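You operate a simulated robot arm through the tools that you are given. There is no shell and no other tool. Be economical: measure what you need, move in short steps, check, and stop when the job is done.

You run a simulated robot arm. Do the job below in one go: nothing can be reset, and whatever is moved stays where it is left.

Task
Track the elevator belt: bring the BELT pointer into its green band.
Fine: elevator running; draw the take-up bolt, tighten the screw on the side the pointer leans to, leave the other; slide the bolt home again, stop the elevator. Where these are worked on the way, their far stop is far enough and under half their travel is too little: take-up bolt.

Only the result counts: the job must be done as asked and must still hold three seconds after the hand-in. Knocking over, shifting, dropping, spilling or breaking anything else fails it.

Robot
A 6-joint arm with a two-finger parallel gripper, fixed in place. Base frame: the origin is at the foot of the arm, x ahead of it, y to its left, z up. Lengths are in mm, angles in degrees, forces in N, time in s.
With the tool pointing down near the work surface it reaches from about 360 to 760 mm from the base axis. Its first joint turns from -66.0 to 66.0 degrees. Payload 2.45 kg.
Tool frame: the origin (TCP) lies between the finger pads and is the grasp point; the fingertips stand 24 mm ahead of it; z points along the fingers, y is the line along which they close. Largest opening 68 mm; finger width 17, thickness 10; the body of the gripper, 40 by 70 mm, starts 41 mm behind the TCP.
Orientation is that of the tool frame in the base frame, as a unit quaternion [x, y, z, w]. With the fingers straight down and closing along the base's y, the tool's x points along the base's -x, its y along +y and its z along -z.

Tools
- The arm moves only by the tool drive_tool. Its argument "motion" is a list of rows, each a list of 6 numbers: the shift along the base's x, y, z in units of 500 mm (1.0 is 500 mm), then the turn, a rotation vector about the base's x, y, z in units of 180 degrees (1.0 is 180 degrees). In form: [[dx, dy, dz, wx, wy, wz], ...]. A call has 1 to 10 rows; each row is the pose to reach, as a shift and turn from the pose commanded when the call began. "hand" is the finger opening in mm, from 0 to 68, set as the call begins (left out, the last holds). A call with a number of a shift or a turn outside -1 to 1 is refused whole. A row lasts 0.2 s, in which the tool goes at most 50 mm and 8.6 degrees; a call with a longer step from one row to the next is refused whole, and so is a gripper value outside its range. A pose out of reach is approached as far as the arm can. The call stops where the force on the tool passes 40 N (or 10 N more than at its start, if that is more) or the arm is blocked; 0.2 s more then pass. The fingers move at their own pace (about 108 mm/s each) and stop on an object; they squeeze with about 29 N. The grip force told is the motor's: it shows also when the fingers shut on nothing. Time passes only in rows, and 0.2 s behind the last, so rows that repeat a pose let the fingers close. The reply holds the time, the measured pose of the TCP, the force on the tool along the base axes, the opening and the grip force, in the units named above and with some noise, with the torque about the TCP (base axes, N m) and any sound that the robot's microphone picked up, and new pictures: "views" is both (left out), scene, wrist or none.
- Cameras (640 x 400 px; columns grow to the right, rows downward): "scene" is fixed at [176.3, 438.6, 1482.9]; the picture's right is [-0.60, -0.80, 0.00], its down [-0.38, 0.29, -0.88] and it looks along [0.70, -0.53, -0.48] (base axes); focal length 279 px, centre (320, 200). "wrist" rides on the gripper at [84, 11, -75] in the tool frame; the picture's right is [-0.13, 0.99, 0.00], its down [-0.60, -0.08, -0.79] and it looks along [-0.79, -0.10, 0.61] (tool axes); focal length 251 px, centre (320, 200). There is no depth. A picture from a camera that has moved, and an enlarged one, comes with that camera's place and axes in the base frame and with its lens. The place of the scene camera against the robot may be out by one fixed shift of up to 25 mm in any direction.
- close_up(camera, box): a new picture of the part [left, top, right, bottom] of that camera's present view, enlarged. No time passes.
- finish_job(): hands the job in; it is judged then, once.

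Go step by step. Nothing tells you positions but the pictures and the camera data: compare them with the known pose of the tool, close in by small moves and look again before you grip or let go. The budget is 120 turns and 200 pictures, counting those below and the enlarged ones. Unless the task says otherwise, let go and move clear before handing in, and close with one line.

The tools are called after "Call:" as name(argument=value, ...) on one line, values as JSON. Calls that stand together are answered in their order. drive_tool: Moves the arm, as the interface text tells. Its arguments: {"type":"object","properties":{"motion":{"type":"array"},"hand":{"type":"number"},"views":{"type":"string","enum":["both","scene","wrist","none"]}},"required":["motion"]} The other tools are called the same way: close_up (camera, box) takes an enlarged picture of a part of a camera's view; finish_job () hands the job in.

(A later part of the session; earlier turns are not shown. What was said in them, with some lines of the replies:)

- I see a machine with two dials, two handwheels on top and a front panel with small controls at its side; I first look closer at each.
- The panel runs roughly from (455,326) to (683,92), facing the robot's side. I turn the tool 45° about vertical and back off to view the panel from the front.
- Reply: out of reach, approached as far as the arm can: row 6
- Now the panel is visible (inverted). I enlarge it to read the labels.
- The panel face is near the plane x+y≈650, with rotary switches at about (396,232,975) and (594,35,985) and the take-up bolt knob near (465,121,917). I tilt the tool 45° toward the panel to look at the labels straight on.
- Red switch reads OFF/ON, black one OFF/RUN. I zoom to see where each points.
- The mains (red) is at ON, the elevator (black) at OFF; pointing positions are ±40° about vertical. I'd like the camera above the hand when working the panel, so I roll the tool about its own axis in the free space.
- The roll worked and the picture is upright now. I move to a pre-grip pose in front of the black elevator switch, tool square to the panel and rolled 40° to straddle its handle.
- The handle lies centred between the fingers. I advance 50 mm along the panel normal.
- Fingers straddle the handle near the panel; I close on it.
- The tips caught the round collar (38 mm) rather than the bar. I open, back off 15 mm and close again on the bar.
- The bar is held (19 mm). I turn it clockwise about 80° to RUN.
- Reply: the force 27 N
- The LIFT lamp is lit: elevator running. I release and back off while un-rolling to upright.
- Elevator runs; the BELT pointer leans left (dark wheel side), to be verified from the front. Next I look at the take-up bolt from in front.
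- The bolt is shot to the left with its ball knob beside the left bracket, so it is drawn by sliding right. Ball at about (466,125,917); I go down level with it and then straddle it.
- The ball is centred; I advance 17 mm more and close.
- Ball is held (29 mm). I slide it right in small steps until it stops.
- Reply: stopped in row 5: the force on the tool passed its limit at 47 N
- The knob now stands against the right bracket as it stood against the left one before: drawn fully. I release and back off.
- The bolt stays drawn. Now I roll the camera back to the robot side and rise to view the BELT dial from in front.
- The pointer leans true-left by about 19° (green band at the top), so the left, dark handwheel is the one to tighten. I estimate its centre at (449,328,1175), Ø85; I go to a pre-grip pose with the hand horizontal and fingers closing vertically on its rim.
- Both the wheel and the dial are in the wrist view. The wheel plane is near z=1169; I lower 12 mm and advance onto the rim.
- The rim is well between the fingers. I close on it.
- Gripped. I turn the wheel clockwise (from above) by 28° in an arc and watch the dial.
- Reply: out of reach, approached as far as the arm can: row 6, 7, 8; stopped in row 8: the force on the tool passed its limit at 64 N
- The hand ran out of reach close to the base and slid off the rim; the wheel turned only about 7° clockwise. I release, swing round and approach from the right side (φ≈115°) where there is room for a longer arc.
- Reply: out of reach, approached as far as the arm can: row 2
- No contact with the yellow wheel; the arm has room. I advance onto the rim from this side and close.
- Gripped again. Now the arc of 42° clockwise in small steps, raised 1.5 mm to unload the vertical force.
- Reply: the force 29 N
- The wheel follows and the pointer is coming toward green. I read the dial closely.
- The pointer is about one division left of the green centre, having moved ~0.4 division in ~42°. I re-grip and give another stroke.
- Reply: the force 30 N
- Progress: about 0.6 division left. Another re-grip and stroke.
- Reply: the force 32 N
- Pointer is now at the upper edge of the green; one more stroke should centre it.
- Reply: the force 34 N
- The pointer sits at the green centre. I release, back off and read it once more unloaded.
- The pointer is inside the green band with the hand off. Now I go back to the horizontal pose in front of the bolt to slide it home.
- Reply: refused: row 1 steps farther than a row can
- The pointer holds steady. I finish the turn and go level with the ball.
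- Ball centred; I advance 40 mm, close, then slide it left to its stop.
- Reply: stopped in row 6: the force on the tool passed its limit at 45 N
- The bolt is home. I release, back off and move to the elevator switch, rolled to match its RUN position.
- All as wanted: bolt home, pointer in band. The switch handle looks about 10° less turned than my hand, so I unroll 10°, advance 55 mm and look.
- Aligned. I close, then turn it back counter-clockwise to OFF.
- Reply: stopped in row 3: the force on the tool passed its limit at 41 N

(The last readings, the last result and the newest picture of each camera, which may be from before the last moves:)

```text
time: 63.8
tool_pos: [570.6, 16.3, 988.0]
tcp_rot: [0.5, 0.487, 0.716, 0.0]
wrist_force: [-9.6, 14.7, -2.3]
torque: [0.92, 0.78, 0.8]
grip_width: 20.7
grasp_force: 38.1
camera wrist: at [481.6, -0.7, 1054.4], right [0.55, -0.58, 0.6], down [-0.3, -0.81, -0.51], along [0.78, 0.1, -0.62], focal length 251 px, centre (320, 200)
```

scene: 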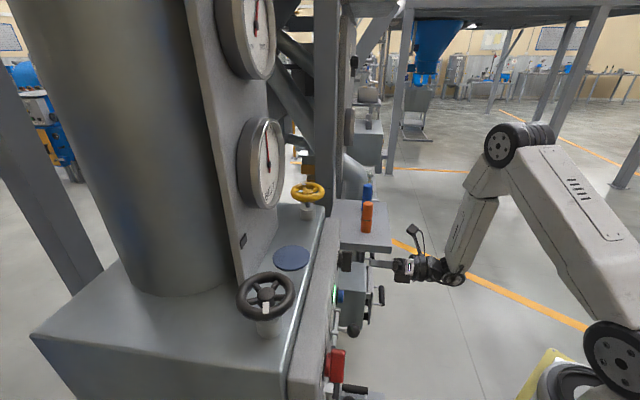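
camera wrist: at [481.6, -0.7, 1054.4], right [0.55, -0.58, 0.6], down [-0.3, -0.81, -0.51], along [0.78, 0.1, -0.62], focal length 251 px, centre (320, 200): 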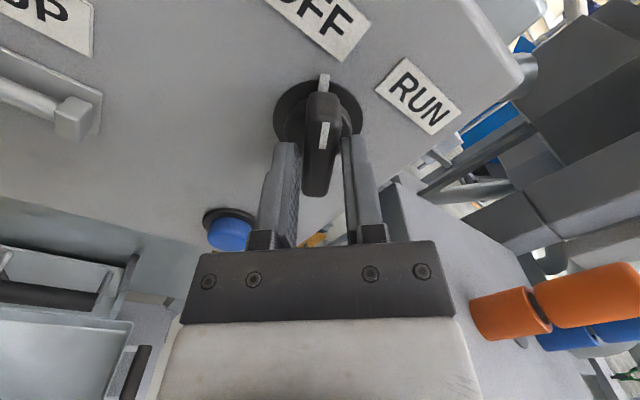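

The handle followed to OFF. I release, back off and check lamp, switch, bolt and dial.

Call:
drive_tool(motion=[[0, 0, 0, 0, 0, 0], [0, 0, 0, 0, 0, 0], [-0.03, -0.03, 0, 0, 0, 0], [-0.08, -0.08, 0, 0, 0, 0], [-0.14, -0.14, 0.02, 0, 0, 0], [-0.19, -0.16, 0.06, 0.0314, 0.0314, 0], [-0.23, -0.12, 0.12, 0.0628, 0.0628, 0], [-0.26, -0.06, 0.16, 0.0943, 0.0943, 0], [-0.28, 0.0, 0.18, 0.1257, 0.1257, 0], [-0.29, 0.04, 0.18, 0.157, 0.157, 0]], hand=60, views="both")

Call:
close_up(camera="scene", box=[220, 100, 320, 220])

Call:
close_up(camera="scene", box=[290, 230, 400, 400])

```text
time: 66.0
tool_pos: [444.4, 27.0, 1067.6]
tcp_rot: [0.644, 0.285, 0.668, -0.24]
wrist_force: [0.1, -0.5, 0.2]
torque: [0.0, -0.02, 0.0]
grip_width: 59.8
grasp_force: 0.1
out of reach, approached as far as the arm can: row 9, 10
camera wrist: at [392.8, -28.0, 1153.2], right [0.69, -0.72, -0.06], down [-0.59, -0.52, -0.61], along [0.41, 0.46, -0.79], focal length 251 px, centre (320, 200)
```

scene: 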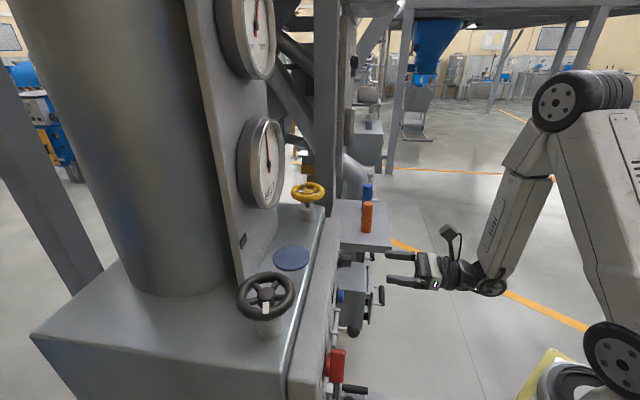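
wrist: 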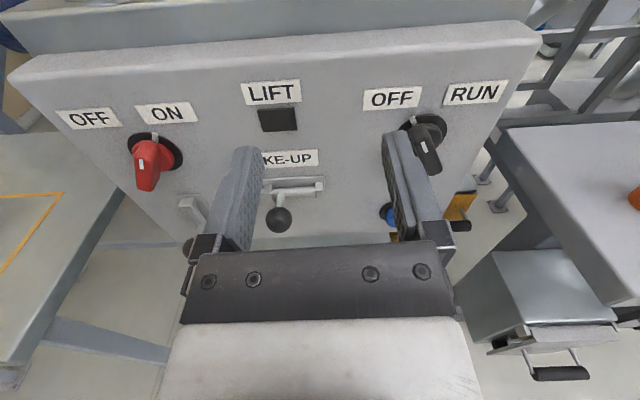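

```text
3.33 times, centred on (270, 160) of scene
camera zoom: at [176.3, 438.6, 1482.9], right [-0.6, -0.8, 0.0], down [-0.38, 0.29, -0.88], along [0.7, -0.53, -0.48], focal length 931 px, centre (487, 333)
```

zoom: 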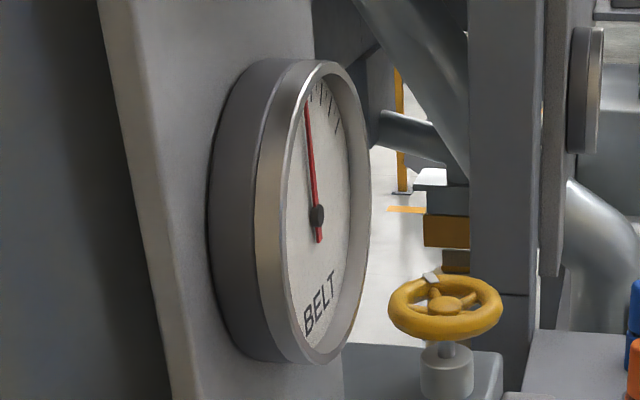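

```text
2.35 times, centred on (345, 315) of scene
camera zoom: at [176.3, 438.6, 1482.9], right [-0.6, -0.8, 0.0], down [-0.38, 0.29, -0.88], along [0.7, -0.53, -0.48], focal length 657 px, centre (261, -71)
```

zoom: 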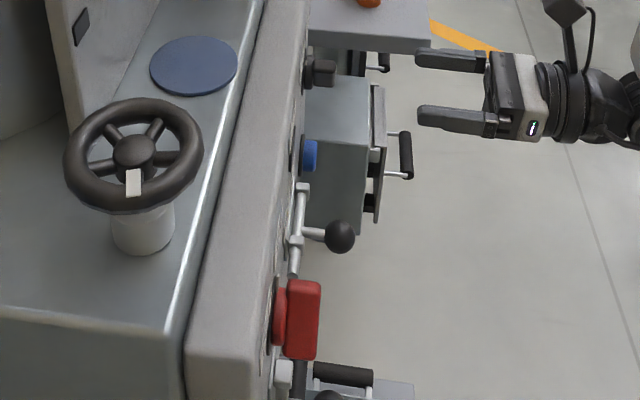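

The LIFT lamp is dark, the switch points to OFF, the bolt is home, the pointer is in the green band and the yellow wheel is untouched. The hand is clear, so I hand in.

Call:
finish_job()

```text
The job is handed in.
```

The BELT pointer is in its green band, near the centre. I tightened only the left (dark) take-up screw; the take-up bolt is back home and the elevator is stopped.
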